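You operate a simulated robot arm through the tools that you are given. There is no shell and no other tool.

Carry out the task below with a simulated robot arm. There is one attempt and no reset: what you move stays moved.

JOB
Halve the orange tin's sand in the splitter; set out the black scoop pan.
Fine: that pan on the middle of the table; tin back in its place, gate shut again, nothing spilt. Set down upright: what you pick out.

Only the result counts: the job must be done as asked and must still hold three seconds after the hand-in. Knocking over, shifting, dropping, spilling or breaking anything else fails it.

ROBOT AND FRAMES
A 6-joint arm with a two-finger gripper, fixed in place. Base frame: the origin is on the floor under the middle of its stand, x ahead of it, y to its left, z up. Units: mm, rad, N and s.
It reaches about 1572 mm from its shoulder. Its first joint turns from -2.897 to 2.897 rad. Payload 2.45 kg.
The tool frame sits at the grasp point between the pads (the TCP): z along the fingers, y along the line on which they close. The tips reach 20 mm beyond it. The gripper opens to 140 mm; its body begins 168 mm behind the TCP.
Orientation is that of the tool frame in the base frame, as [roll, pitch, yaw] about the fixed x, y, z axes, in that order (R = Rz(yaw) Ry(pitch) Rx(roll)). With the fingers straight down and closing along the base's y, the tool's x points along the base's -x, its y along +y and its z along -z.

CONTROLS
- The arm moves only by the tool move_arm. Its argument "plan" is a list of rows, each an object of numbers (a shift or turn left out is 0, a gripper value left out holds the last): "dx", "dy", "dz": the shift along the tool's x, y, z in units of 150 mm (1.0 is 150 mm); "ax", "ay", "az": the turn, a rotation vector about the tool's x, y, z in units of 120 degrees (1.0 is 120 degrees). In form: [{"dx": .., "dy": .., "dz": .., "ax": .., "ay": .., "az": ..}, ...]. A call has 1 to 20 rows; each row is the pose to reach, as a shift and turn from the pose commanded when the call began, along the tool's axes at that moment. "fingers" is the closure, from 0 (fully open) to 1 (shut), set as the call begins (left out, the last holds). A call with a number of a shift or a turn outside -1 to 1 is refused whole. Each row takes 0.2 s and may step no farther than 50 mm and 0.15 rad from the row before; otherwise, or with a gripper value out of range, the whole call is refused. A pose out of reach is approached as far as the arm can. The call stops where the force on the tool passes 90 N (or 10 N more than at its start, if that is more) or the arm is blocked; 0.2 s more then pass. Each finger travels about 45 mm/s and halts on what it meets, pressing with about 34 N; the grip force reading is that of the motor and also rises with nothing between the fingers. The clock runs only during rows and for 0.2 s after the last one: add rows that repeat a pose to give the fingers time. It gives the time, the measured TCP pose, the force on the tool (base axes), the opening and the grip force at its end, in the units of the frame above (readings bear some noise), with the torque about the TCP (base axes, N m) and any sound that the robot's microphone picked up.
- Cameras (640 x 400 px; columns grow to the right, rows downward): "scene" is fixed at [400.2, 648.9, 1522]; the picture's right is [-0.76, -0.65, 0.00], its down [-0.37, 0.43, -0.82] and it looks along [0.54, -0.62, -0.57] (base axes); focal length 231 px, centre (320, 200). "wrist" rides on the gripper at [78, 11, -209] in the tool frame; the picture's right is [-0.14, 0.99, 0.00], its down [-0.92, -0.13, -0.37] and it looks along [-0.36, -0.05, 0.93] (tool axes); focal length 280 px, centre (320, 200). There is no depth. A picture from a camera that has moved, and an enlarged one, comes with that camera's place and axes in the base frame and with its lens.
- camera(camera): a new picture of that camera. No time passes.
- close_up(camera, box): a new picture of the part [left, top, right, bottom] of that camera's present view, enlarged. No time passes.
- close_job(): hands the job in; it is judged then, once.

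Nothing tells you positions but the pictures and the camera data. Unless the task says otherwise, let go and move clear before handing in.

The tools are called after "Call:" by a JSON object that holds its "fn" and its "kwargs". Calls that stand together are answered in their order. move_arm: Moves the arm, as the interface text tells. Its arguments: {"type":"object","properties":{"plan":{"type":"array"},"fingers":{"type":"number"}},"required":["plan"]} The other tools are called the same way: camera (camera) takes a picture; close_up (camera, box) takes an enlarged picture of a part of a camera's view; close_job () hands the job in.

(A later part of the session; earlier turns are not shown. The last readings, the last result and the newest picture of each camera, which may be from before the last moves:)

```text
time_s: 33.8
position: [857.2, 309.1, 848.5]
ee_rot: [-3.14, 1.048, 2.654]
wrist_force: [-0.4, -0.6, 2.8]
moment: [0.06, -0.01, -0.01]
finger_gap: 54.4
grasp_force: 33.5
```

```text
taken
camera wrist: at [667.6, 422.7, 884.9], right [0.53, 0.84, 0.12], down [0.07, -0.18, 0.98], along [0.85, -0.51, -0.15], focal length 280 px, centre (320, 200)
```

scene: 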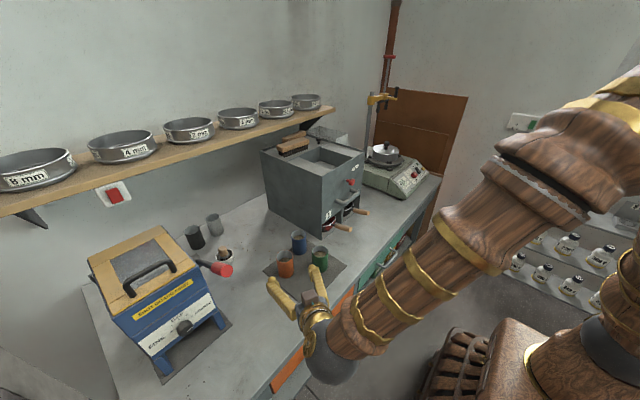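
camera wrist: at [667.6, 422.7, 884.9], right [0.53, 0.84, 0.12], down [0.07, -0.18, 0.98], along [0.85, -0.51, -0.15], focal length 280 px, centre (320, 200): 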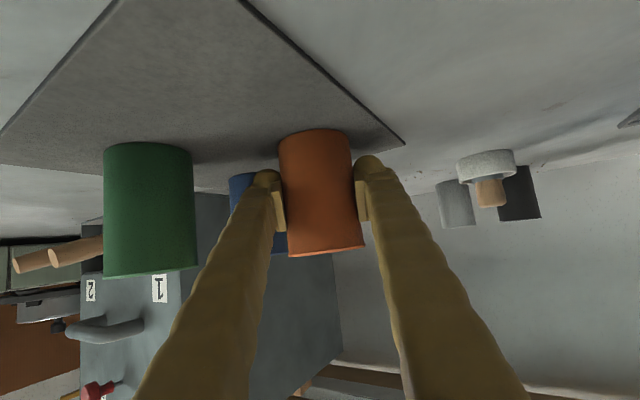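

Gripped again at 54 mm, now about 45 mm below the rim. I'll lift just 12 mm slowly and compare.

Call:
{"fn": "move_arm", "kwargs": {"plan": [{"dx": -0.0115, "dz": -0.0067}, {"dx": -0.0231, "dz": -0.0133}, {"dx": -0.0346, "dz": -0.02}, {"dx": -0.0462, "dz": -0.0267}, {"dx": -0.0577, "dz": -0.0333}, {"dx": -0.0693, "dz": -0.04}]}}

Call:
{"fn": "camera", "kwargs": {"camera": "wrist"}}

```text
time_s: 35.2
position: [858.2, 309.7, 860.1]
ee_rot: [-3.138, 1.047, 2.655]
wrist_force: [-0.3, 0.4, -2.8]
moment: [0.02, 0.0, 0.01]
finger_gap: 54.2
grasp_force: 33.9
```

```text
taken
camera wrist: at [668.1, 422.7, 896.8], right [0.53, 0.84, 0.12], down [0.07, -0.18, 0.98], along [0.85, -0.51, -0.15], focal length 280 px, centre (320, 200)
```

wrist: 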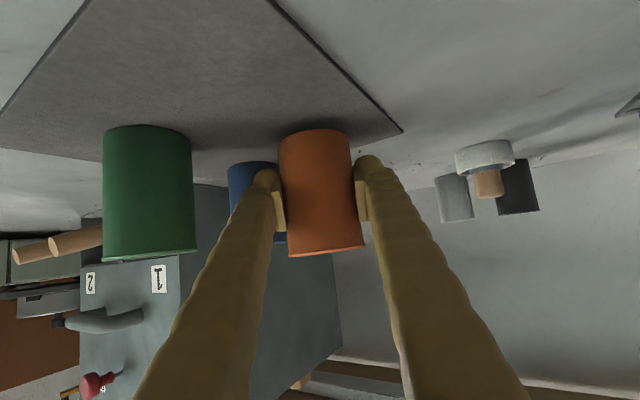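

This time the tin comes up with no slip. I'll continue lifting smoothly, with gentle starts and stops.

Call:
{"fn": "move_arm", "kwargs": {"plan": [{"dx": -0.0289, "dz": -0.0167}, {"dx": -0.0808, "dz": -0.0467}, {"dx": -0.1559, "dz": -0.09}, {"dx": -0.2367, "dz": -0.1367}, {"dx": -0.3175, "dz": -0.1833}, {"dx": -0.3984, "dz": -0.23}, {"dx": -0.4792, "dz": -0.2767}, {"dx": -0.56, "dz": -0.3233}, {"dx": -0.6408, "dz": -0.37}, {"dx": -0.7217, "dz": -0.4167}, {"dx": -0.8025, "dz": -0.4633}, {"dx": -0.8718, "dz": -0.5033}, {"dx": -0.9179, "dz": -0.53}, {"dx": -0.9468, "dz": -0.5467}]}}

Call:
{"fn": "camera", "kwargs": {"camera": "wrist"}}

```text
time_s: 38.2
position: [857.0, 310.2, 1024.6]
ee_rot: [-3.139, 1.048, 2.654]
wrist_force: [-0.1, -0.4, -2.4]
moment: [0.02, -0.01, -0.04]
finger_gap: 54.2
grasp_force: 33.9
```

```text
taken
camera wrist: at [668.0, 422.8, 1061.3], right [0.53, 0.84, 0.12], down [0.07, -0.18, 0.98], along [0.85, -0.51, -0.15], focal length 280 px, centre (320, 200)
```

wrist: 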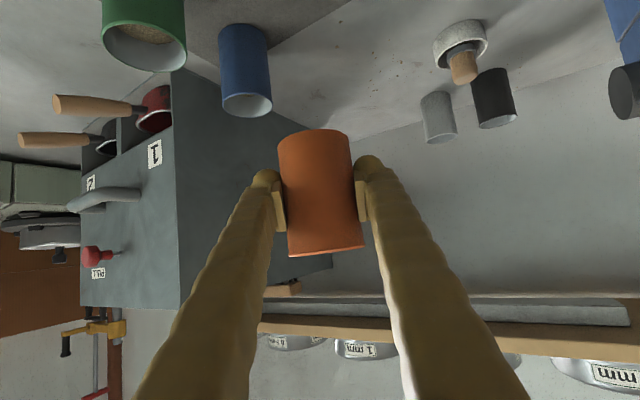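

The tin is holding well. Same lift again.

Call:
{"fn": "move_arm", "kwargs": {"plan": [{"dx": -0.0289, "dz": -0.0167}, {"dx": -0.0808, "dz": -0.0467}, {"dx": -0.1559, "dz": -0.09}, {"dx": -0.2367, "dz": -0.1367}, {"dx": -0.3175, "dz": -0.1833}, {"dx": -0.3984, "dz": -0.23}, {"dx": -0.4792, "dz": -0.2767}, {"dx": -0.56, "dz": -0.3233}, {"dx": -0.6408, "dz": -0.37}, {"dx": -0.7217, "dz": -0.4167}, {"dx": -0.8025, "dz": -0.4633}, {"dx": -0.8718, "dz": -0.5033}, {"dx": -0.9179, "dz": -0.53}, {"dx": -0.9468, "dz": -0.5467}]}}

```text
time_s: 41.2
position: [858.3, 310.4, 1188.6]
ee_rot: [-3.139, 1.047, 2.656]
wrist_force: [0.3, 1.1, -2.6]
moment: [-0.02, -0.03, 0.01]
finger_gap: 54.3
grasp_force: 34.1
```

Tin up at about z 1189. Now I'll carry it sideways toward the hopper, rising a little more and starting to turn the fingers back to point along +x.

Call:
{"fn": "move_arm", "kwargs": {"plan": [{"dx": -0.0141, "dy": -0.0256, "dz": 0.0076, "ax": -0.003, "az": -0.0017}, {"dx": -0.0422, "dy": -0.0768, "dz": 0.0227, "ax": -0.0091, "az": -0.0052}, {"dx": -0.0797, "dy": -0.1451, "dz": 0.0429, "ax": -0.0172, "az": -0.0099}, {"dx": -0.1219, "dy": -0.2219, "dz": 0.0657, "ax": -0.0263, "az": -0.0152}, {"dx": -0.1642, "dy": -0.2987, "dz": 0.0884, "ax": -0.0354, "az": -0.0204}, {"dx": -0.2064, "dy": -0.3755, "dz": 0.1111, "ax": -0.0444, "az": -0.0257}, {"dx": -0.2486, "dy": -0.4524, "dz": 0.1338, "ax": -0.0535, "az": -0.0309}, {"dx": -0.2908, "dy": -0.5292, "dz": 0.1566, "ax": -0.0626, "az": -0.0361}, {"dx": -0.333, "dy": -0.606, "dz": 0.1793, "ax": -0.0717, "az": -0.0414}, {"dx": -0.3752, "dy": -0.6828, "dz": 0.202, "ax": -0.0808, "az": -0.0466}, {"dx": -0.4127, "dy": -0.7511, "dz": 0.2222, "ax": -0.0889, "az": -0.0513}, {"dx": -0.4409, "dy": -0.8023, "dz": 0.2374, "ax": -0.0949, "az": -0.0548}, {"dx": -0.4596, "dy": -0.8364, "dz": 0.2475, "ax": -0.099, "az": -0.0571}, {"dx": -0.469, "dy": -0.8535, "dz": 0.2525, "ax": -0.101, "az": -0.0583}]}}

```text
time_s: 44.2
position: [855.9, 165.0, 1230.3]
ee_rot: [-3.139, 1.048, 2.901]
wrist_force: [0.1, -0.1, -2.3]
moment: [-0.03, 0.0, 0.0]
finger_gap: 54.2
grasp_force: 33.9
```

Tin steady over the table. Continuing to the hopper side, finishing the turn.

Call:
{"fn": "move_arm", "kwargs": {"plan": [{"dx": -0.0101, "dy": -0.0249, "dz": 0.0176, "ax": -0.003, "az": -0.0017}, {"dx": -0.0304, "dy": -0.0746, "dz": 0.0528, "ax": -0.009, "az": -0.0052}, {"dx": -0.0575, "dy": -0.1409, "dz": 0.0997, "ax": -0.0169, "az": -0.0098}, {"dx": -0.088, "dy": -0.2155, "dz": 0.1525, "ax": -0.0259, "az": -0.015}, {"dx": -0.1184, "dy": -0.2902, "dz": 0.2053, "ax": -0.0349, "az": -0.0201}, {"dx": -0.1489, "dy": -0.3648, "dz": 0.2581, "ax": -0.0438, "az": -0.0253}, {"dx": -0.1793, "dy": -0.4394, "dz": 0.3109, "ax": -0.0528, "az": -0.0305}, {"dx": -0.2097, "dy": -0.514, "dz": 0.3637, "ax": -0.0618, "az": -0.0357}, {"dx": -0.2402, "dy": -0.5886, "dz": 0.4165, "ax": -0.0707, "az": -0.0408}, {"dx": -0.2706, "dy": -0.6632, "dz": 0.4693, "ax": -0.0797, "az": -0.046}, {"dx": -0.2977, "dy": -0.7295, "dz": 0.5162, "ax": -0.0876, "az": -0.0506}, {"dx": -0.318, "dy": -0.7793, "dz": 0.5514, "ax": -0.0936, "az": -0.0541}, {"dx": -0.3315, "dy": -0.8124, "dz": 0.5749, "ax": -0.0976, "az": -0.0564}, {"dx": -0.3383, "dy": -0.829, "dz": 0.5866, "ax": -0.0996, "az": -0.0575}]}}

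Call:
{"fn": "camera", "kwargs": {"camera": "wrist"}}

Call:
{"fn": "close_up", "kwargs": {"camera": "scene", "box": [240, 60, 480, 210]}}

```text
time_s: 47.2
position: [925.7, 19.6, 1229.1]
ee_rot: [-3.141, 1.047, 3.14]
wrist_force: [-0.8, -1.1, -2.8]
moment: [-0.01, 0.0, -0.01]
finger_gap: 54.2
grasp_force: 34.6
```

```text
taken
camera wrist: at [705.8, 31.6, 1266.8], right [0.07, 0.99, 0.12], down [0.14, -0.13, 0.98], along [0.99, -0.05, -0.15], focal length 280 px, centre (320, 200)
```

wrist: 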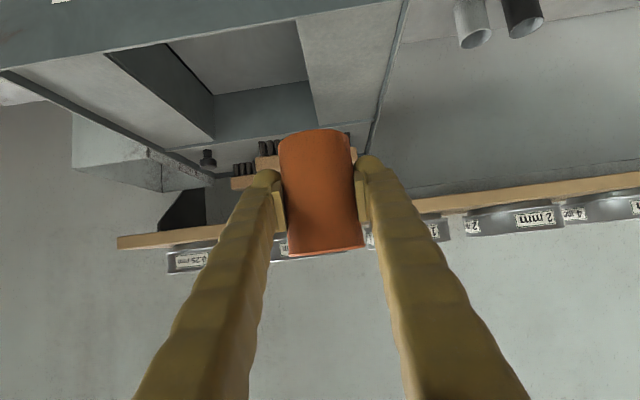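

```text
2.67 times, centred on (360, 135) of scene
camera zoom: at [400.2, 648.9, 1522.0], right [-0.76, -0.65, 0.0], down [-0.37, 0.43, -0.82], along [0.54, -0.62, -0.57], focal length 617 px, centre (213, 373)
```

zoom: 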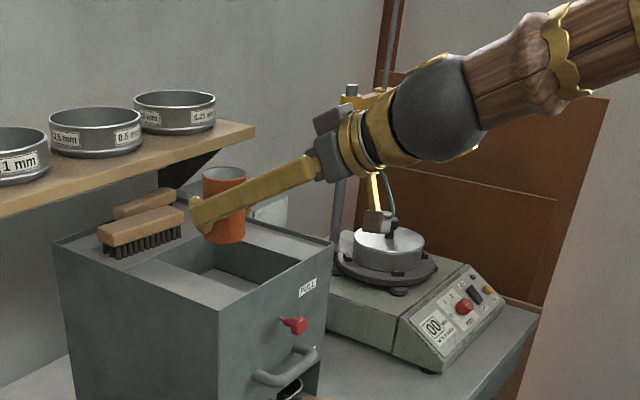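

The tin is upright just beside the hopper mouth. I'll bring it over the mouth's centre and begin to tilt it (first 40°, too little for sand to run out).

Call:
{"fn": "move_arm", "kwargs": {"plan": [{"dx": -0.0034, "dy": -0.0099, "dz": 0.0151, "ax": -0.0083, "az": 0.0144}, {"dx": -0.0114, "dy": -0.0335, "dz": 0.0515, "ax": -0.0283, "az": 0.0491}, {"dx": -0.0221, "dy": -0.065, "dz": 0.0999, "ax": -0.055, "az": 0.0953}, {"dx": -0.0335, "dy": -0.0985, "dz": 0.1514, "ax": -0.0834, "az": 0.1444}, {"dx": -0.0449, "dy": -0.132, "dz": 0.2028, "ax": -0.1117, "az": 0.1934}, {"dx": -0.0556, "dy": -0.1635, "dz": 0.2512, "ax": -0.1384, "az": 0.2396}, {"dx": -0.0637, "dy": -0.1872, "dz": 0.2876, "ax": -0.1584, "az": 0.2743}, {"dx": -0.067, "dy": -0.197, "dz": 0.3027, "ax": -0.1667, "az": 0.2887}]}}

Call:
{"fn": "close_up", "kwargs": {"camera": "scene", "box": [240, 80, 400, 180]}}

```text
time_s: 49.0
position: [970.1, -10.1, 1216.9]
ee_rot: [2.107, 0.725, 2.299]
wrist_force: [0.1, 0.5, -2.1]
moment: [-0.02, 0.02, 0.02]
finger_gap: 53.9
grasp_force: 33.5
```

```text
4.00 times, centred on (320, 130) of scene
camera zoom: at [400.2, 648.9, 1522.0], right [-0.76, -0.65, 0.0], down [-0.37, 0.43, -0.82], along [0.54, -0.62, -0.57], focal length 925 px, centre (320, 480)
```

zoom: 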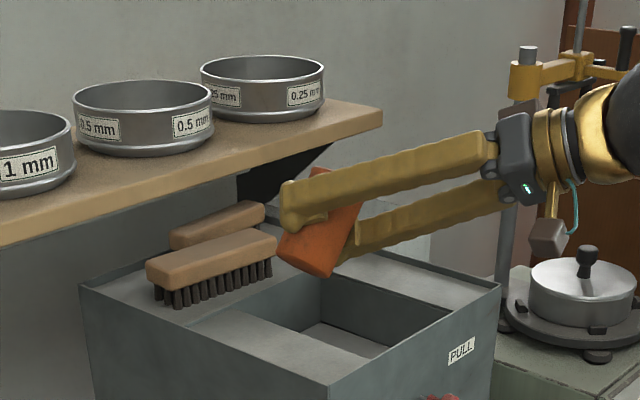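

Tilt is right and the mouth points to the hopper's middle. I'll tilt on slowly to 80°.

Call:
{"fn": "move_arm", "kwargs": {"plan": [{"ax": -0.0125, "az": 0.0217}, {"ax": -0.0292, "az": 0.0505}, {"ax": -0.0479, "az": 0.083}, {"ax": -0.0667, "az": 0.1155}, {"ax": -0.0854, "az": 0.1479}, {"ax": -0.1042, "az": 0.1804}, {"ax": -0.1229, "az": 0.2129}, {"ax": -0.1417, "az": 0.2454}, {"ax": -0.1583, "az": 0.2742}, {"ax": -0.1667, "az": 0.2887}]}}

Call:
{"fn": "close_up", "kwargs": {"camera": "scene", "box": [240, 80, 400, 180]}}

Call:
{"fn": "camera", "kwargs": {"camera": "wrist"}}

```text
time_s: 51.2
position: [971.0, -9.9, 1217.0]
ee_rot: [1.659, 0.15, 2.1]
wrist_force: [0.9, -0.1, -3.3]
moment: [-0.02, 0.01, -0.02]
finger_gap: 53.9
grasp_force: 34.8
```

```text
4.00 times, centred on (320, 130) of scene
camera zoom: at [400.2, 648.9, 1522.0], right [-0.76, -0.65, 0.0], down [-0.37, 0.43, -0.82], along [0.54, -0.62, -0.57], focal length 925 px, centre (320, 480)
```

zoom: 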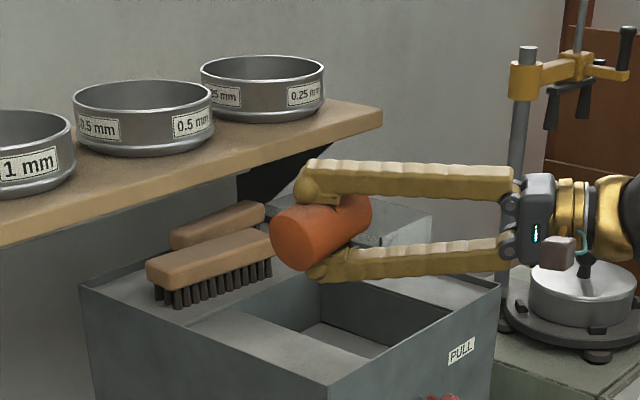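

```text
taken
camera wrist: at [749.8, -43.5, 1233.4], right [0.07, 0.05, 1.0], down [0.14, -0.99, 0.04], along [0.99, 0.13, -0.08], focal length 280 px, centre (320, 200)
```

wrist: 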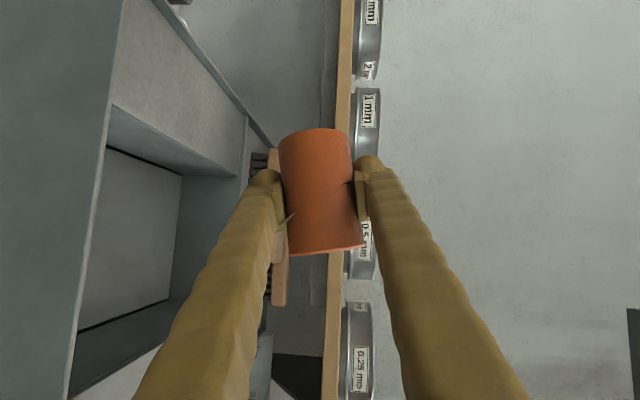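

No sand out yet and the tin is steady. I'll tilt slowly through 110°, shifting slightly so the stream stays over the middle of the hopper.

Call:
{"fn": "move_arm", "kwargs": {"plan": [{"dx": -0.0085, "dy": -0.0017, "dz": -0.0049, "ax": -0.0125, "az": 0.0217}, {"dx": -0.0171, "dy": -0.0035, "dz": -0.0098, "ax": -0.025, "az": 0.0433}, {"dx": -0.0256, "dy": -0.0052, "dz": -0.0148, "ax": -0.0375, "az": 0.065}, {"dx": -0.0341, "dy": -0.007, "dz": -0.0197, "ax": -0.05, "az": 0.0866}, {"dx": -0.0427, "dy": -0.0087, "dz": -0.0246, "ax": -0.0625, "az": 0.1083}, {"dx": -0.0512, "dy": -0.0104, "dz": -0.0295, "ax": -0.075, "az": 0.1299}, {"dx": -0.0597, "dy": -0.0122, "dz": -0.0344, "ax": -0.0875, "az": 0.1516}, {"dx": -0.0682, "dy": -0.0139, "dz": -0.0394, "ax": -0.1, "az": 0.1732}, {"dx": -0.0768, "dy": -0.0157, "dz": -0.0443, "ax": -0.1125, "az": 0.1949}, {"dx": -0.0853, "dy": -0.0174, "dz": -0.0492, "ax": -0.125, "az": 0.2165}]}}

Call:
{"fn": "close_up", "kwargs": {"camera": "scene", "box": [240, 80, 400, 180]}}

Call:
{"fn": "camera", "kwargs": {"camera": "wrist"}}

```text
time_s: 53.4
position: [969.9, -25.0, 1215.9]
ee_rot: [1.39, -0.3, 2.12]
wrist_force: [-0.1, -0.2, -1.4]
moment: [0.01, 0.04, 0.0]
finger_gap: 53.9
grasp_force: 33.3
```

```text
4.00 times, centred on (320, 130) of scene
camera zoom: at [400.2, 648.9, 1522.0], right [-0.76, -0.65, 0.0], down [-0.37, 0.43, -0.82], along [0.54, -0.62, -0.57], focal length 925 px, centre (320, 480)
```

zoom: 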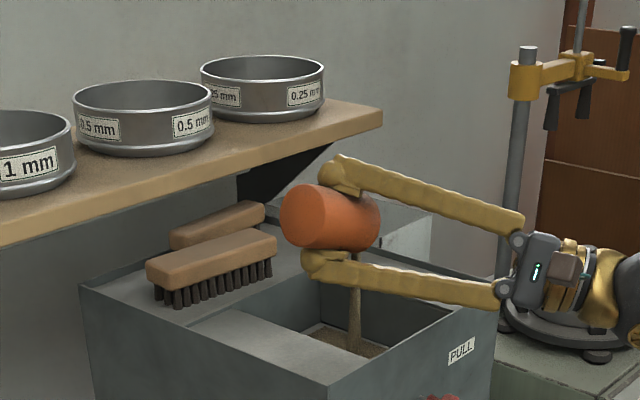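

```text
taken
camera wrist: at [750.4, -62.5, 1214.1], right [0.07, -0.45, 0.89], down [0.14, -0.88, -0.46], along [0.99, 0.15, 0.0], focal length 280 px, centre (320, 200)
```

wrist: 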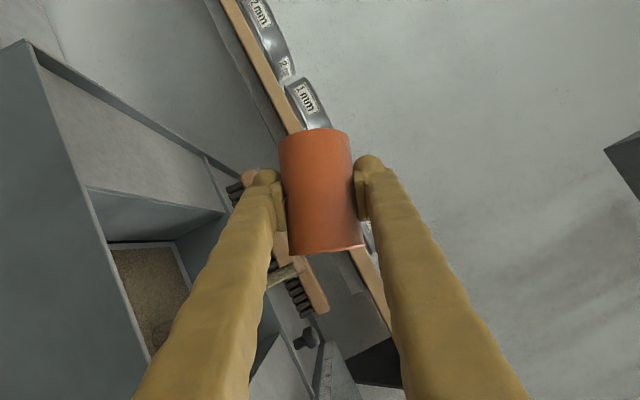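

Sand is running cleanly into the hopper. I'll let it run, then tilt on to 130° and hold there to empty the tin.

Call:
{"fn": "move_arm", "kwargs": {"plan": [{"dz": 0}, {"dz": 0}, {"dz": 0}, {"dz": 0}, {"dx": -0.0046, "dy": 0.0114, "dz": -0.0027, "ax": -0.0139, "az": 0.0241}, {"dx": -0.0092, "dy": 0.0228, "dz": -0.0053, "ax": -0.0278, "az": 0.0481}, {"dx": -0.0138, "dy": 0.0342, "dz": -0.008, "ax": -0.0417, "az": 0.0722}, {"dx": -0.0184, "dy": 0.0456, "dz": -0.0107, "ax": -0.0555, "az": 0.0962}, {"dx": -0.023, "dy": 0.057, "dz": -0.0133, "ax": -0.0694, "az": 0.1203}, {"dx": -0.0276, "dy": 0.0684, "dz": -0.016, "ax": -0.0833, "az": 0.1443}, {"dx": -0.0276, "dy": 0.0684, "dz": -0.016, "ax": -0.0833, "az": 0.1443}, {"dx": -0.0276, "dy": 0.0684, "dz": -0.016, "ax": -0.0833, "az": 0.1443}, {"dx": -0.0276, "dy": 0.0684, "dz": -0.016, "ax": -0.0833, "az": 0.1443}, {"dx": -0.0276, "dy": 0.0684, "dz": -0.016, "ax": -0.0833, "az": 0.1443}]}}

Call:
{"fn": "close_up", "kwargs": {"camera": "scene", "box": [240, 80, 400, 180]}}

Call:
{"fn": "camera", "kwargs": {"camera": "wrist"}}

```text
time_s: 56.4
position: [970.8, -32.5, 1225.1]
ee_rot: [1.176, -0.59, 2.211]
wrist_force: [-0.6, -0.2, -0.6]
moment: [0.01, -0.02, -0.01]
finger_gap: 54.0
grasp_force: 33.6
```

```text
4.00 times, centred on (320, 130) of scene
camera zoom: at [400.2, 648.9, 1522.0], right [-0.76, -0.65, 0.0], down [-0.37, 0.43, -0.82], along [0.54, -0.62, -0.57], focal length 925 px, centre (320, 480)
```

zoom: 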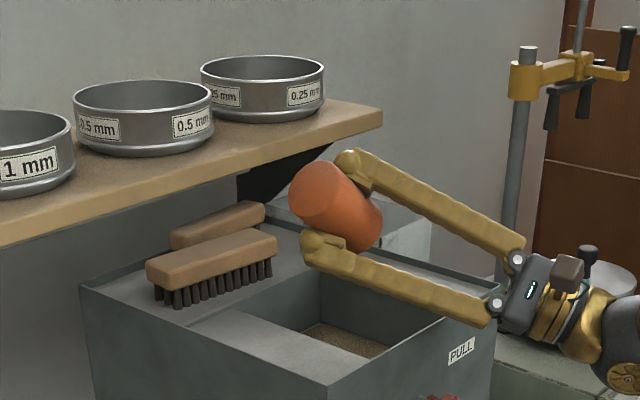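

```text
taken
camera wrist: at [750.0, -67.5, 1209.3], right [0.07, -0.73, 0.68], down [0.14, -0.67, -0.73], along [0.99, 0.14, 0.06], focal length 280 px, centre (320, 200)
```

wrist: 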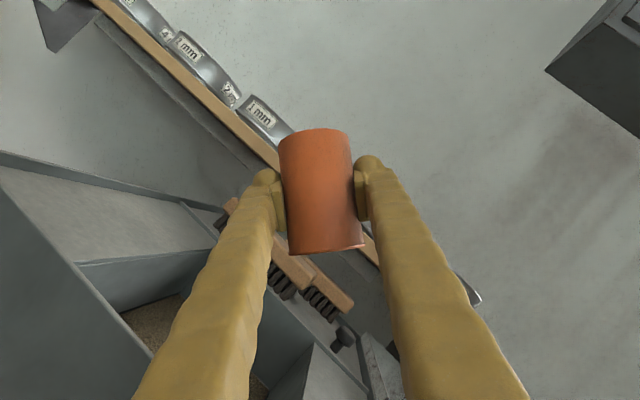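

The stream has stopped and the force has dropped, so the tin is nearly or fully empty. I'll tip a little further and hold so nothing stays behind.

Call:
{"fn": "move_arm", "kwargs": {"plan": [{"ax": -0.0125, "az": 0.0217}, {"ax": -0.025, "az": 0.0433}, {"ax": -0.0375, "az": 0.065}, {"ax": -0.05, "az": 0.0866}, {"ax": -0.0625, "az": 0.1083}, {"ax": -0.0625, "az": 0.1083}, {"ax": -0.0625, "az": 0.1083}, {"ax": -0.0625, "az": 0.1083}, {"ax": -0.0625, "az": 0.1083}]}}

Call:
{"fn": "close_up", "kwargs": {"camera": "scene", "box": [240, 80, 400, 180]}}

```text
time_s: 58.4
position: [970.8, -32.6, 1223.6]
ee_rot: [0.954, -0.788, 2.355]
wrist_force: [-0.2, 0.0, -0.9]
moment: [-0.05, 0.01, 0.0]
finger_gap: 53.9
grasp_force: 33.8
```

```text
4.00 times, centred on (320, 130) of scene
camera zoom: at [400.2, 648.9, 1522.0], right [-0.76, -0.65, 0.0], down [-0.37, 0.43, -0.82], along [0.54, -0.62, -0.57], focal length 925 px, centre (320, 480)
```

zoom: 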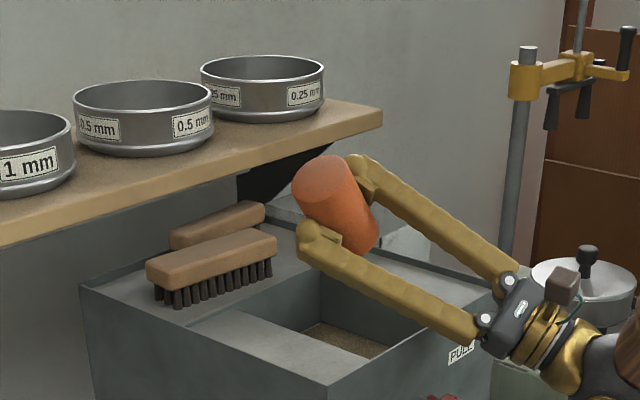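

The tin is empty and all the sand is in the hopper. Rolling the tin back upright over the hopper in two smooth steps.

Call:
{"fn": "move_arm", "kwargs": {"plan": [{"dx": 0.0064, "dy": -0.0013, "dz": 0.0037, "ax": 0.0125, "az": -0.0217}, {"dx": 0.0193, "dy": -0.004, "dz": 0.0112, "ax": 0.0375, "az": -0.065}, {"dx": 0.0338, "dy": -0.0069, "dz": 0.0195, "ax": 0.0656, "az": -0.1137}, {"dx": 0.0483, "dy": -0.0099, "dz": 0.0279, "ax": 0.0938, "az": -0.1624}, {"dx": 0.0628, "dy": -0.0129, "dz": 0.0363, "ax": 0.1219, "az": -0.2111}, {"dx": 0.0773, "dy": -0.0158, "dz": 0.0446, "ax": 0.15, "az": -0.2598}, {"dx": 0.0918, "dy": -0.0188, "dz": 0.053, "ax": 0.1781, "az": -0.3085}, {"dx": 0.1063, "dy": -0.0218, "dz": 0.0614, "ax": 0.2063, "az": -0.3573}, {"dx": 0.1208, "dy": -0.0248, "dz": 0.0698, "ax": 0.2344, "az": -0.406}, {"dx": 0.1352, "dy": -0.0277, "dz": 0.0781, "ax": 0.2625, "az": -0.4547}, {"dx": 0.1497, "dy": -0.0307, "dz": 0.0865, "ax": 0.2906, "az": -0.5034}, {"dx": 0.161, "dy": -0.033, "dz": 0.093, "ax": 0.3125, "az": -0.5413}]}}

Call:
{"fn": "move_arm", "kwargs": {"plan": [{"ax": 0.0125, "az": -0.0217}, {"ax": 0.0375, "az": -0.065}, {"ax": 0.0656, "az": -0.1137}, {"ax": 0.0938, "az": -0.1624}, {"ax": 0.1219, "az": -0.2111}, {"ax": 0.15, "az": -0.2598}, {"ax": 0.1781, "az": -0.3085}, {"ax": 0.2063, "az": -0.3573}, {"ax": 0.2344, "az": -0.406}, {"ax": 0.2625, "az": -0.4547}, {"ax": 0.28, "az": -0.485}, {"ax": 0.2917, "az": -0.5052}]}}

Call:
{"fn": "close_up", "kwargs": {"camera": "scene", "box": [240, 80, 400, 180]}}

Call:
{"fn": "camera", "kwargs": {"camera": "wrist"}}

```text
time_s: 61.0
position: [970.8, -11.7, 1244.6]
ee_rot: [1.752, 0.303, 2.119]
wrist_force: [0.0, -0.1, -1.5]
moment: [-0.01, -0.01, 0.02]
finger_gap: 54.1
grasp_force: 33.8
```

```text
time_s: 63.6
position: [970.5, -12.8, 1243.4]
ee_rot: [3.088, 1.043, 3.092]
wrist_force: [-0.6, 0.4, -1.2]
moment: [0.01, -0.04, 0.0]
finger_gap: 54.2
grasp_force: 34.0
```

```text
4.00 times, centred on (320, 130) of scene
camera zoom: at [400.2, 648.9, 1522.0], right [-0.76, -0.65, 0.0], down [-0.37, 0.43, -0.82], along [0.54, -0.62, -0.57], focal length 925 px, centre (320, 480)
```

zoom: 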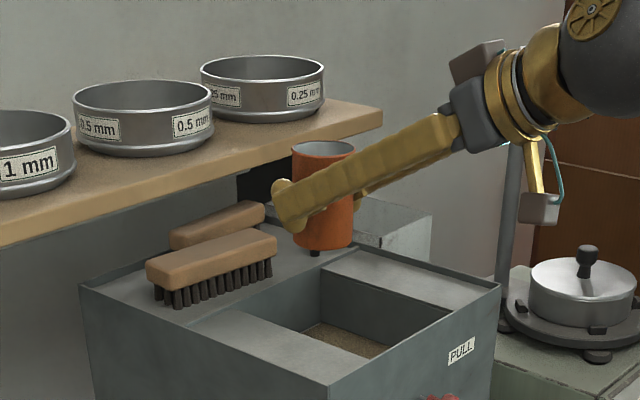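

```text
taken
camera wrist: at [749.8, -2.2, 1281.3], right [0.07, 0.99, 0.14], down [0.14, -0.15, 0.98], along [0.99, -0.05, -0.15], focal length 280 px, centre (320, 200)
```

wrist: 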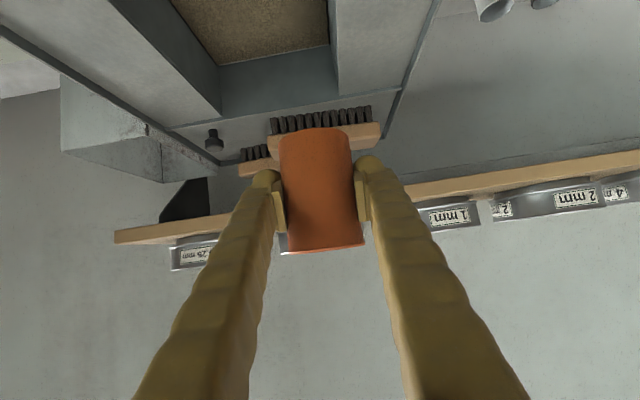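

The tin is upright and empty, and the sand lies in the hopper. Now I'll carry the tin back the way it came.

Call:
{"fn": "move_arm", "kwargs": {"plan": [{"dx": 0.006, "dy": 0.0387, "dz": -0.0104, "ax": 0.004, "az": 0.0023}, {"dx": 0.0195, "dy": 0.1257, "dz": -0.0338, "ax": 0.0131, "az": 0.0076}, {"dx": 0.036, "dy": 0.232, "dz": -0.0624, "ax": 0.0242, "az": 0.014}, {"dx": 0.054, "dy": 0.348, "dz": -0.0936, "ax": 0.0364, "az": 0.021}, {"dx": 0.072, "dy": 0.464, "dz": -0.1248, "ax": 0.0485, "az": 0.028}, {"dx": 0.09, "dy": 0.58, "dz": -0.156, "ax": 0.0606, "az": 0.035}, {"dx": 0.108, "dy": 0.696, "dz": -0.1872, "ax": 0.0727, "az": 0.042}, {"dx": 0.126, "dy": 0.812, "dz": -0.2184, "ax": 0.0848, "az": 0.049}, {"dx": 0.141, "dy": 0.9087, "dz": -0.2444, "ax": 0.0949, "az": 0.0548}, {"dx": 0.15, "dy": 0.9667, "dz": -0.26, "ax": 0.101, "az": 0.0583}]}}

```text
time_s: 65.8
position: [925.5, 132.2, 1244.8]
ee_rot: [-3.139, 1.047, 2.896]
wrist_force: [-0.1, 0.1, -0.4]
moment: [-0.01, 0.0, 0.01]
finger_gap: 54.0
grasp_force: 33.4
out of reach, approached as far as the arm can: row 1, 2
```

Half way back; continuing to above the tin's place.

Call:
{"fn": "move_arm", "kwargs": {"plan": [{"dx": 0.0157, "dy": 0.0326, "dz": -0.0218, "ax": 0.004, "az": 0.0023}, {"dx": 0.0509, "dy": 0.1058, "dz": -0.0709, "ax": 0.0131, "az": 0.0076}, {"dx": 0.094, "dy": 0.1954, "dz": -0.1308, "ax": 0.0242, "az": 0.014}, {"dx": 0.1409, "dy": 0.293, "dz": -0.1962, "ax": 0.0364, "az": 0.021}, {"dx": 0.1879, "dy": 0.3907, "dz": -0.2616, "ax": 0.0485, "az": 0.028}, {"dx": 0.2349, "dy": 0.4884, "dz": -0.327, "ax": 0.0606, "az": 0.035}, {"dx": 0.2819, "dy": 0.5861, "dz": -0.3924, "ax": 0.0727, "az": 0.042}, {"dx": 0.3289, "dy": 0.6838, "dz": -0.4578, "ax": 0.0848, "az": 0.049}, {"dx": 0.368, "dy": 0.7652, "dz": -0.5123, "ax": 0.0949, "az": 0.0548}, {"dx": 0.3915, "dy": 0.814, "dz": -0.545, "ax": 0.101, "az": 0.0583}]}}

Call:
{"fn": "camera", "kwargs": {"camera": "wrist"}}

```text
time_s: 68.0
position: [859.8, 275.1, 1234.4]
ee_rot: [-3.139, 1.047, 2.651]
wrist_force: [-0.1, -0.3, -0.9]
moment: [-0.01, -0.02, 0.0]
finger_gap: 54.0
grasp_force: 34.5
```

```text
taken
camera wrist: at [669.5, 389.0, 1270.7], right [0.53, 0.84, 0.12], down [0.06, -0.18, 0.98], along [0.85, -0.51, -0.15], focal length 280 px, centre (320, 200)
```

wrist: 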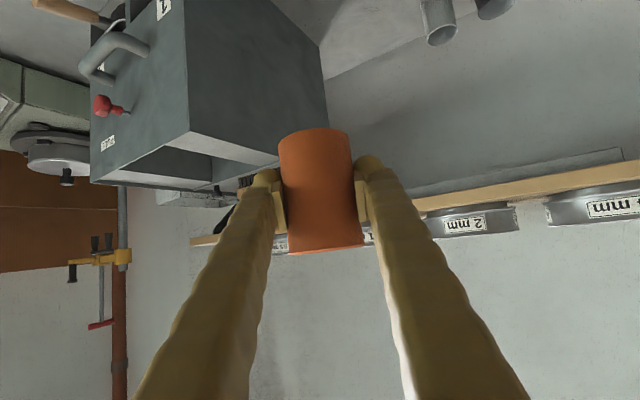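

Now I go down toward its spot, correcting y on the way.

Call:
{"fn": "move_arm", "kwargs": {"plan": [{"dx": 0.0359, "dy": 0.0079, "dz": 0.0152}, {"dx": 0.1165, "dy": 0.0256, "dz": 0.0495}, {"dx": 0.2151, "dy": 0.0473, "dz": 0.0914}, {"dx": 0.3227, "dy": 0.0709, "dz": 0.1372}, {"dx": 0.4303, "dy": 0.0946, "dz": 0.1829}, {"dx": 0.5378, "dy": 0.1182, "dz": 0.2286}, {"dx": 0.6454, "dy": 0.1418, "dz": 0.2743}, {"dx": 0.753, "dy": 0.1655, "dz": 0.32}, {"dx": 0.8426, "dy": 0.1852, "dz": 0.3581}, {"dx": 0.8964, "dy": 0.197, "dz": 0.381}]}}

Call:
{"fn": "move_arm", "kwargs": {"plan": [{"dx": 0.0359, "dz": 0.0207}, {"dx": 0.1165, "dz": 0.0673}, {"dx": 0.2151, "dz": 0.1242}, {"dx": 0.3227, "dz": 0.1863}, {"dx": 0.4303, "dz": 0.2484}, {"dx": 0.5378, "dz": 0.3105}, {"dx": 0.6454, "dz": 0.3726}, {"dx": 0.753, "dz": 0.4347}, {"dx": 0.8426, "dz": 0.4865}, {"dx": 0.8964, "dz": 0.5175}]}}

Call:
{"fn": "camera", "kwargs": {"camera": "wrist"}}

```text
time_s: 70.2
position: [856.4, 309.9, 1089.1]
ee_rot: [-3.139, 1.048, 2.65]
wrist_force: [0.1, -0.4, -0.5]
moment: [0.0, 0.01, 0.0]
finger_gap: 54.0
grasp_force: 33.7
```

```text
time_s: 72.4
position: [857.8, 310.8, 933.1]
ee_rot: [-3.141, 1.047, 2.649]
wrist_force: [0.1, -0.2, -1.2]
moment: [0.01, 0.01, -0.04]
finger_gap: 53.7
grasp_force: 33.9
```

```text
taken
camera wrist: at [667.9, 423.3, 970.4], right [0.53, 0.84, 0.12], down [0.06, -0.18, 0.98], along [0.85, -0.51, -0.15], focal length 280 px, centre (320, 200)
```

wrist: 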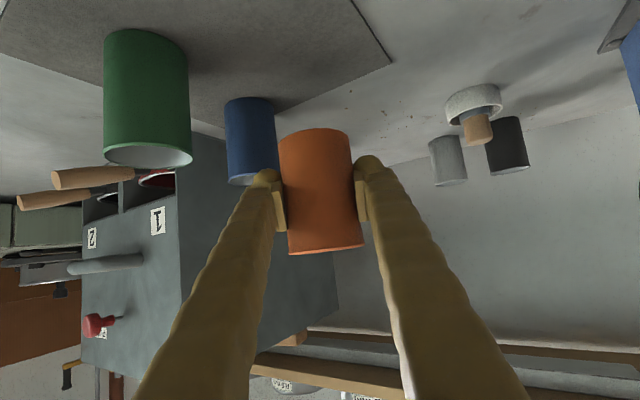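

Right above its place. Lowering gently to touch-down.

Call:
{"fn": "move_arm", "kwargs": {"plan": [{"dx": 0.0866, "dz": 0.05}, {"dx": 0.1732, "dz": 0.1}, {"dx": 0.2598, "dz": 0.15}, {"dx": 0.3464, "dz": 0.2}, {"dx": 0.4041, "dz": 0.2333}, {"dx": 0.4445, "dz": 0.2566}, {"dx": 0.4676, "dz": 0.27}, {"dx": 0.4792, "dz": 0.2766}]}}

Call:
{"fn": "camera", "kwargs": {"camera": "wrist"}}

```text
time_s: 74.2
position: [857.2, 309.0, 851.8]
ee_rot: [-3.14, 1.047, 2.653]
wrist_force: [0.2, 1.0, -1.2]
moment: [0.02, 0.01, -0.01]
finger_gap: 53.7
grasp_force: 33.4
```

```text
taken
camera wrist: at [667.7, 422.9, 887.6], right [0.53, 0.84, 0.12], down [0.06, -0.18, 0.98], along [0.85, -0.51, -0.15], focal length 280 px, centre (320, 200)
```

wrist: 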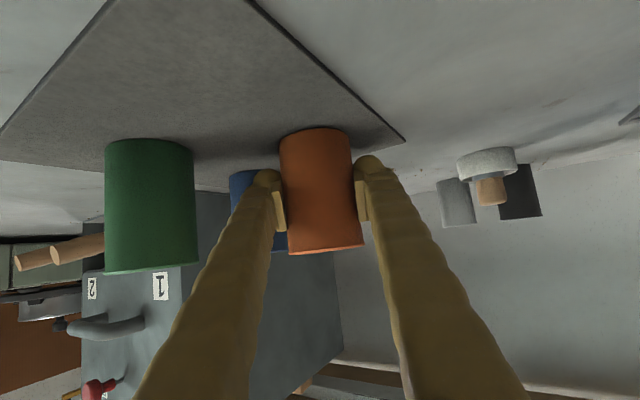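

A few millimetres still to go; I'm stepping down 1 mm at a time.

Call:
{"fn": "move_arm", "kwargs": {"plan": [{"dx": 0.0058, "dz": 0.0033}, {"dx": 0.0115, "dz": 0.0067}, {"dx": 0.0173, "dz": 0.01}, {"dx": 0.0231, "dz": 0.0133}]}}

```text
time_s: 75.2
position: [856.4, 310.4, 849.6]
ee_rot: [3.141, 1.05, 2.647]
wrist_force: [-10.9, -5.0, 33.9]
moment: [0.3, 0.2, 0.09]
finger_gap: 53.7
grasp_force: 33.7
```

The tin is on the mat. I'll ease off the pressure and then open the fingers.

Call:
{"fn": "move_arm", "kwargs": {"plan": [{"dx": -0.0058, "dz": -0.0033}, {"dx": -0.0115, "dz": -0.0067}]}}

```text
time_s: 75.8
position: [856.3, 310.9, 848.0]
ee_rot: [-3.14, 1.047, 2.651]
wrist_force: [6.4, -5.7, 17.6]
moment: [0.05, -0.43, -0.08]
finger_gap: 54.0
grasp_force: 34.1
```

Call:
{"fn": "move_arm", "kwargs": {"plan": [{"dx": -0.0046, "dz": -0.0027}, {"dx": -0.0046, "dz": -0.0027}]}}

```text
time_s: 76.4
position: [855.7, 310.1, 849.8]
ee_rot: [-3.137, 1.046, 2.653]
wrist_force: [1.4, -0.8, 2.9]
moment: [0.03, -0.12, -0.03]
finger_gap: 53.8
grasp_force: 34.1
```

Nearly no load left. Opening the fingers.

Call:
{"fn": "move_arm", "kwargs": {"plan": [{"dz": 0}, {"dz": 0}, {"dz": 0}, {"dz": 0}], "fingers": 0.33}}

Call:
{"fn": "camera", "kwargs": {"camera": "wrist"}}

```text
time_s: 77.4
position: [856.9, 309.2, 850.3]
ee_rot: [-3.14, 1.047, 2.651]
wrist_force: [0.2, 0.3, -0.2]
moment: [-0.01, -0.01, -0.01]
finger_gap: 93.8
grasp_force: 0.1
```

```text
taken
camera wrist: at [667.6, 423.4, 886.3], right [0.53, 0.84, 0.12], down [0.06, -0.18, 0.98], along [0.85, -0.51, -0.15], focal length 280 px, centre (320, 200)
```

wrist: 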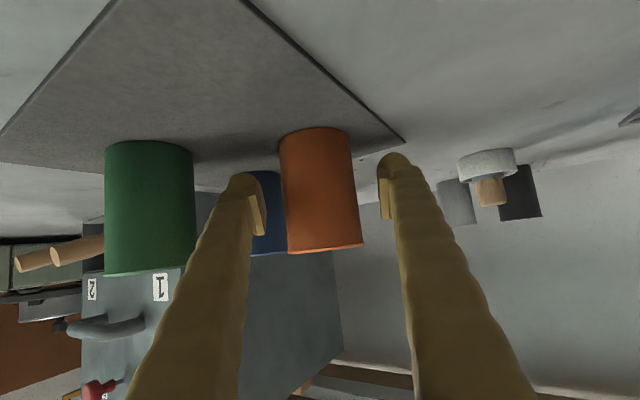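

The tin stands free in its place. Backing straight out along the finger direction.

Call:
{"fn": "move_arm", "kwargs": {"plan": [{"dz": -0.1}, {"dz": -0.3}, {"dz": -0.55}, {"dz": -0.8}, {"dz": -1.0}]}}

Call:
{"fn": "camera", "kwargs": {"camera": "wrist"}}

Call:
{"fn": "close_up", "kwargs": {"camera": "scene", "box": [160, 140, 400, 290]}}

```text
time_s: 78.6
position: [741.7, 371.1, 924.3]
ee_rot: [-3.138, 1.049, 2.652]
wrist_force: [-0.1, 0.3, 0.1]
moment: [0.03, -0.04, 0.0]
finger_gap: 93.9
grasp_force: 0.0
```

```text
taken
camera wrist: at [552.6, 485.2, 960.9], right [0.53, 0.84, 0.12], down [0.06, -0.18, 0.98], along [0.85, -0.51, -0.15], focal length 280 px, centre (320, 200)
```

wrist: 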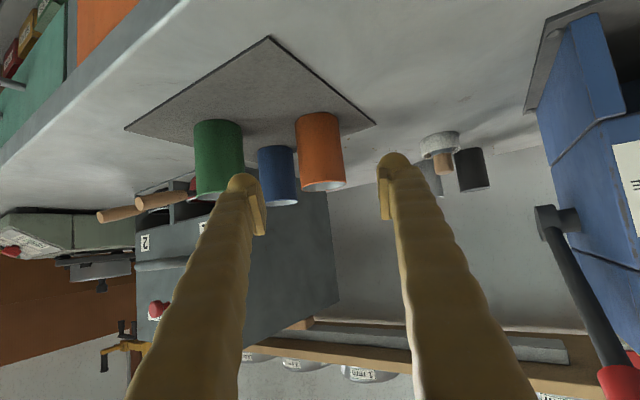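

```text
2.67 times, centred on (280, 215) of scene
camera zoom: at [400.2, 648.9, 1522.0], right [-0.76, -0.65, 0.0], down [-0.37, 0.43, -0.82], along [0.54, -0.62, -0.57], focal length 617 px, centre (427, 160)
```

zoom: 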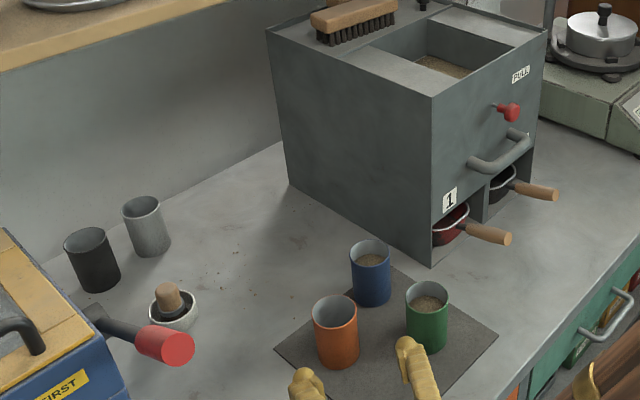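

The orange tin is back where it was. Next is the gate knob: I'll rise and swing over to the front of the splitter to look at it.

Call:
{"fn": "move_arm", "kwargs": {"plan": [{"dx": -0.1813, "dy": -0.135, "dz": -0.1525}, {"dx": -0.3625, "dy": -0.27, "dz": -0.305}, {"dx": -0.5438, "dy": -0.405, "dz": -0.4575}, {"dx": -0.725, "dy": -0.54, "dz": -0.61}]}}

```text
time_s: 79.6
position: [680.9, 311.7, 1064.7]
ee_rot: [-3.138, 1.049, 2.653]
wrist_force: [0.1, 0.5, -0.4]
moment: [-0.01, -0.05, -0.01]
finger_gap: 93.6
grasp_force: 0.0
```

Call:
{"fn": "move_arm", "kwargs": {"plan": [{"dx": -0.0998, "dy": -0.229, "dz": 0.0393, "ax": -0.0253, "az": -0.0146}, {"dx": -0.1995, "dy": -0.458, "dz": 0.0785, "ax": -0.0505, "az": -0.0292}, {"dx": -0.2993, "dy": -0.687, "dz": 0.1178, "ax": -0.0758, "az": -0.0437}, {"dx": -0.399, "dy": -0.916, "dz": 0.157, "ax": -0.101, "az": -0.0583}]}}

Call:
{"fn": "move_arm", "kwargs": {"plan": [{"dx": -0.05, "dy": -0.235, "dz": 0.047, "ax": -0.0253, "az": -0.0146}, {"dx": -0.1, "dy": -0.47, "dz": 0.094, "ax": -0.0505, "az": -0.0292}, {"dx": -0.15, "dy": -0.705, "dz": 0.141, "ax": -0.0758, "az": -0.0437}, {"dx": -0.2, "dy": -0.94, "dz": 0.188, "ax": -0.101, "az": -0.0583}]}}

Call:
{"fn": "camera", "kwargs": {"camera": "wrist"}}

```text
time_s: 80.6
position: [661.6, 167.1, 1106.6]
ee_rot: [-3.14, 1.047, 2.897]
wrist_force: [0.0, -0.2, 0.3]
moment: [-0.03, -0.05, 0.02]
finger_gap: 93.9
grasp_force: 0.1
```

```text
time_s: 81.6
position: [665.2, 19.2, 1117.4]
ee_rot: [-3.131, 1.044, 3.135]
wrist_force: [0.0, 0.6, 0.3]
moment: [-0.01, 0.01, -0.06]
finger_gap: 94.0
grasp_force: 0.0
```

```text
taken
camera wrist: at [444.6, 34.6, 1155.6], right [0.08, 0.99, 0.11], down [0.14, -0.12, 0.98], along [0.99, -0.07, -0.15], focal length 280 px, centre (320, 200)
```

wrist: 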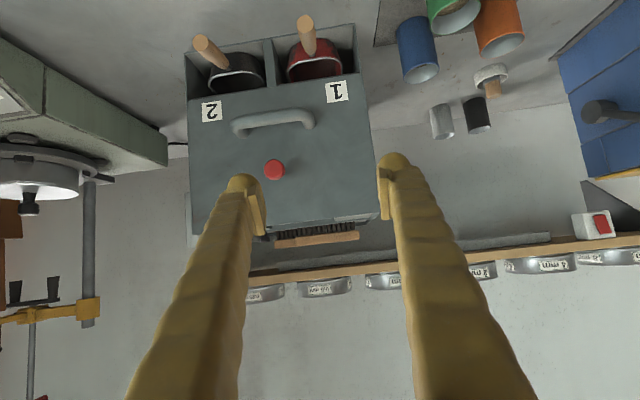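

I can see the splitter front upside down: red knob, bar handle, and pans "1" (red) and "2" (black). I'll zoom in for exact positions.

Call:
{"fn": "close_up", "kwargs": {"camera": "wrist", "box": [180, 0, 372, 120]}}

Call:
{"fn": "close_up", "kwargs": {"camera": "wrist", "box": [180, 80, 372, 200]}}

Call:
{"fn": "close_up", "kwargs": {"camera": "scene", "box": [310, 150, 390, 250]}}

```text
3.33 times, centred on (276, 60) of wrist
camera zoom: at [444.6, 34.6, 1155.6], right [0.08, 0.99, 0.11], down [0.14, -0.12, 0.98], along [0.99, -0.07, -0.15], focal length 935 px, centre (467, 667)
```

zoom: 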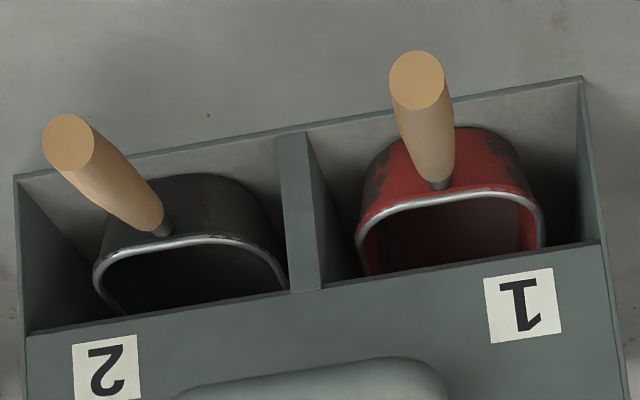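

```text
3.33 times, centred on (276, 140) of wrist
camera zoom: at [444.6, 34.6, 1155.6], right [0.08, 0.99, 0.11], down [0.14, -0.12, 0.98], along [0.99, -0.07, -0.15], focal length 935 px, centre (467, 400)
```

zoom: 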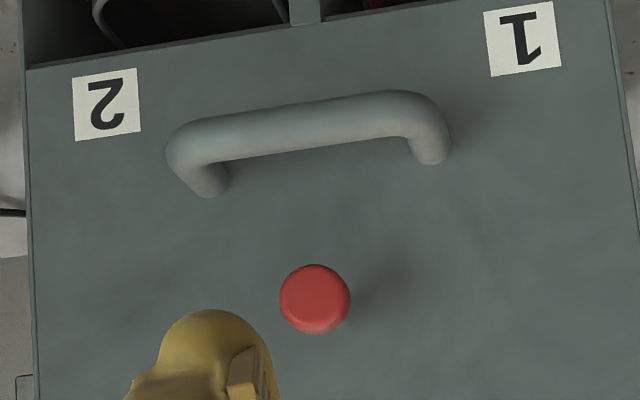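

```text
4.00 times, centred on (350, 200) of scene
camera zoom: at [400.2, 648.9, 1522.0], right [-0.76, -0.65, 0.0], down [-0.37, 0.43, -0.82], along [0.54, -0.62, -0.57], focal length 925 px, centre (200, 200)
```

zoom: 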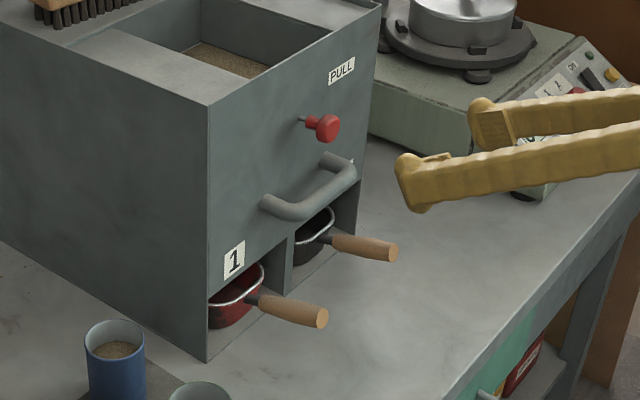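

The knob's front is at about (831, -52, 1043) and about 31 mm across. The bar handle lies well below it, at z ≈ 968. I'll level the fingers to point straight at the knob from in front.

Call:
{"fn": "move_arm", "kwargs": {"plan": [{"dx": 0.0354, "dy": -0.0947, "dz": 0.136, "ay": -0.05}, {"dx": 0.0708, "dy": -0.1893, "dz": 0.272, "ay": -0.1}, {"dx": 0.1062, "dy": -0.284, "dz": 0.408, "ay": -0.15}, {"dx": 0.1416, "dy": -0.3786, "dz": 0.544, "ay": -0.2}, {"dx": 0.177, "dy": -0.4733, "dz": 0.68, "ay": -0.25}], "fingers": 0.5}}

Call:
{"fn": "camera", "kwargs": {"camera": "wrist"}}

Call:
{"fn": "close_up", "kwargs": {"camera": "scene", "box": [300, 130, 460, 230]}}

```text
time_s: 82.8
position: [779.2, 34.8, 1082.6]
ee_rot: [-2.16, 1.517, -2.272]
wrist_force: [0.1, -0.1, -0.4]
moment: [0.01, 0.0, 0.0]
finger_gap: 70.2
grasp_force: 0.0
out of reach, approached as far as the arm can: row 1, 2, 3, 4, 5
```

```text
taken
camera wrist: at [569.5, 64.7, 1009.8], right [0.11, 0.99, 0.09], down [-0.35, -0.05, 0.94], along [0.93, -0.14, 0.34], focal length 280 px, centre (320, 200)
```

wrist: 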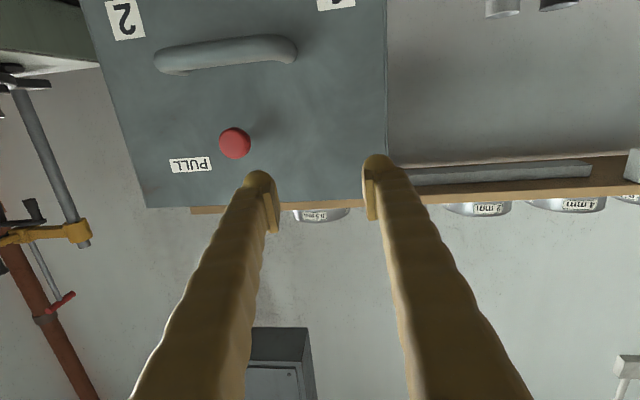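

```text
4.00 times, centred on (380, 180) of scene
camera zoom: at [400.2, 648.9, 1522.0], right [-0.76, -0.65, 0.0], down [-0.37, 0.43, -0.82], along [0.54, -0.62, -0.57], focal length 925 px, centre (80, 280)
```

zoom: 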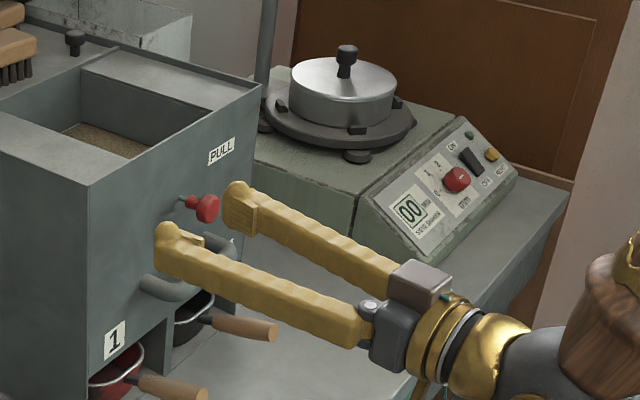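

The arm stopped short there, a wrist alignment limit, but it is clear of everything and almost level, pointing at the splitter. I'll correct the small yaw and roll errors in place first and see whether that is reached.

Call:
{"fn": "move_arm", "kwargs": {"plan": [{"ax": -0.0177, "ay": -0.0052, "az": 0.0068}, {"ax": -0.0353, "ay": -0.0103, "az": 0.0137}, {"ax": -0.053, "ay": -0.0155, "az": 0.0205}]}}

```text
time_s: 83.6
position: [778.7, 34.3, 1082.6]
ee_rot: [-2.196, 1.516, -2.304]
wrist_force: [-0.7, -0.2, -0.3]
moment: [-0.03, -0.02, 0.02]
finger_gap: 69.9
grasp_force: 0.1
out of reach, approached as far as the arm can: row 2, 3
```

Level fingers won't work so close to the arm's base. The knob can just as well be taken from above with vertical fingers, which this arm reaches easily, so I'll rise and turn the fingers straight down.

Call:
{"fn": "move_arm", "kwargs": {"plan": [{"dx": -0.0546, "dy": -0.0245, "dz": 0.0006, "ax": -0.0047, "ay": 0.0611, "az": -0.002}, {"dx": -0.1092, "dy": -0.0491, "dz": 0.0013, "ax": -0.0094, "ay": 0.1221, "az": -0.0041}, {"dx": -0.1638, "dy": -0.0736, "dz": 0.0019, "ax": -0.0141, "ay": 0.1832, "az": -0.0061}, {"dx": -0.2183, "dy": -0.0982, "dz": 0.0025, "ax": -0.0187, "ay": 0.2442, "az": -0.0081}, {"dx": -0.2729, "dy": -0.1227, "dz": 0.0031, "ax": -0.0234, "ay": 0.3053, "az": -0.0102}, {"dx": -0.3275, "dy": -0.1473, "dz": 0.0038, "ax": -0.0281, "ay": 0.3664, "az": -0.0122}, {"dx": -0.3821, "dy": -0.1718, "dz": 0.0044, "ax": -0.0328, "ay": 0.4274, "az": -0.0142}, {"dx": -0.4367, "dy": -0.1963, "dz": 0.005, "ax": -0.0375, "ay": 0.4885, "az": -0.0163}, {"dx": -0.4913, "dy": -0.2209, "dz": 0.0056, "ax": -0.0422, "ay": 0.5495, "az": -0.0183}, {"dx": -0.5458, "dy": -0.2454, "dz": 0.0063, "ax": -0.0468, "ay": 0.6106, "az": -0.0203}, {"dx": -0.6004, "dy": -0.27, "dz": 0.0069, "ax": -0.0515, "ay": 0.6716, "az": -0.0224}, {"dx": -0.655, "dy": -0.2945, "dz": 0.0075, "ax": -0.0562, "ay": 0.7327, "az": -0.0244}]}}

Call:
{"fn": "camera", "kwargs": {"camera": "wrist"}}

```text
time_s: 86.2
position: [777.9, -5.4, 1182.9]
ee_rot: [3.139, -0.001, -3.141]
wrist_force: [-0.1, -0.5, 0.6]
moment: [-0.01, -0.01, 0.03]
finger_gap: 70.2
grasp_force: 0.0
out of reach, approached as far as the arm can: row 5, 6, 7
```

```text
taken
camera wrist: at [700.3, 4.9, 1391.4], right [0.14, 0.99, 0.0], down [0.92, -0.13, 0.37], along [0.36, -0.05, -0.93], focal length 280 px, centre (320, 200)
```

wrist: 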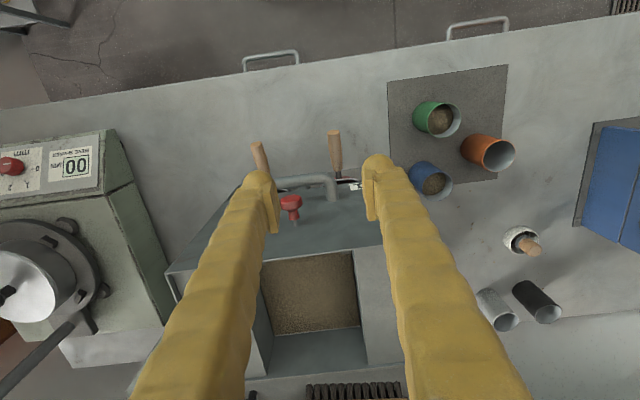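

The fingers are vertical again, and the sand lies evenly in the hopper. I'll zoom in on the knob from here to fix its position.

Call:
{"fn": "close_up", "kwargs": {"camera": "wrist", "box": [236, 120, 396, 220]}}

Call:
{"fn": "close_up", "kwargs": {"camera": "scene", "box": [310, 150, 390, 250]}}

```text
4.00 times, centred on (316, 170) of wrist
camera zoom: at [700.3, 4.9, 1391.4], right [0.14, 0.99, 0.0], down [0.92, -0.13, 0.37], along [0.36, -0.05, -0.93], focal length 1122 px, centre (336, 320)
```

zoom: 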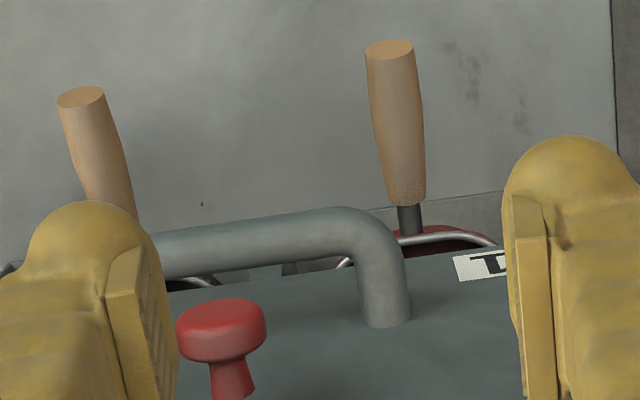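

```text
4.00 times, centred on (350, 200) of scene
camera zoom: at [400.2, 648.9, 1522.0], right [-0.76, -0.65, 0.0], down [-0.37, 0.43, -0.82], along [0.54, -0.62, -0.57], focal length 925 px, centre (200, 200)
```

zoom: 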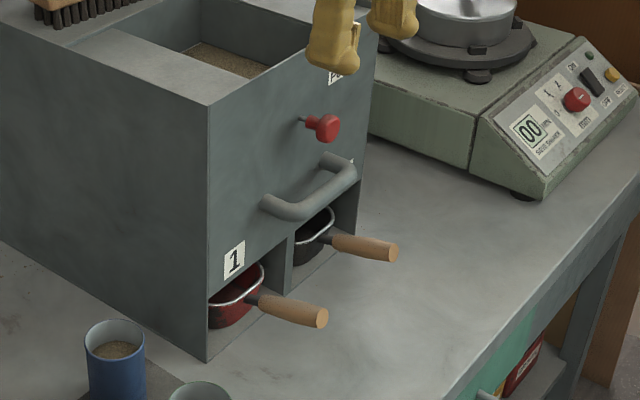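

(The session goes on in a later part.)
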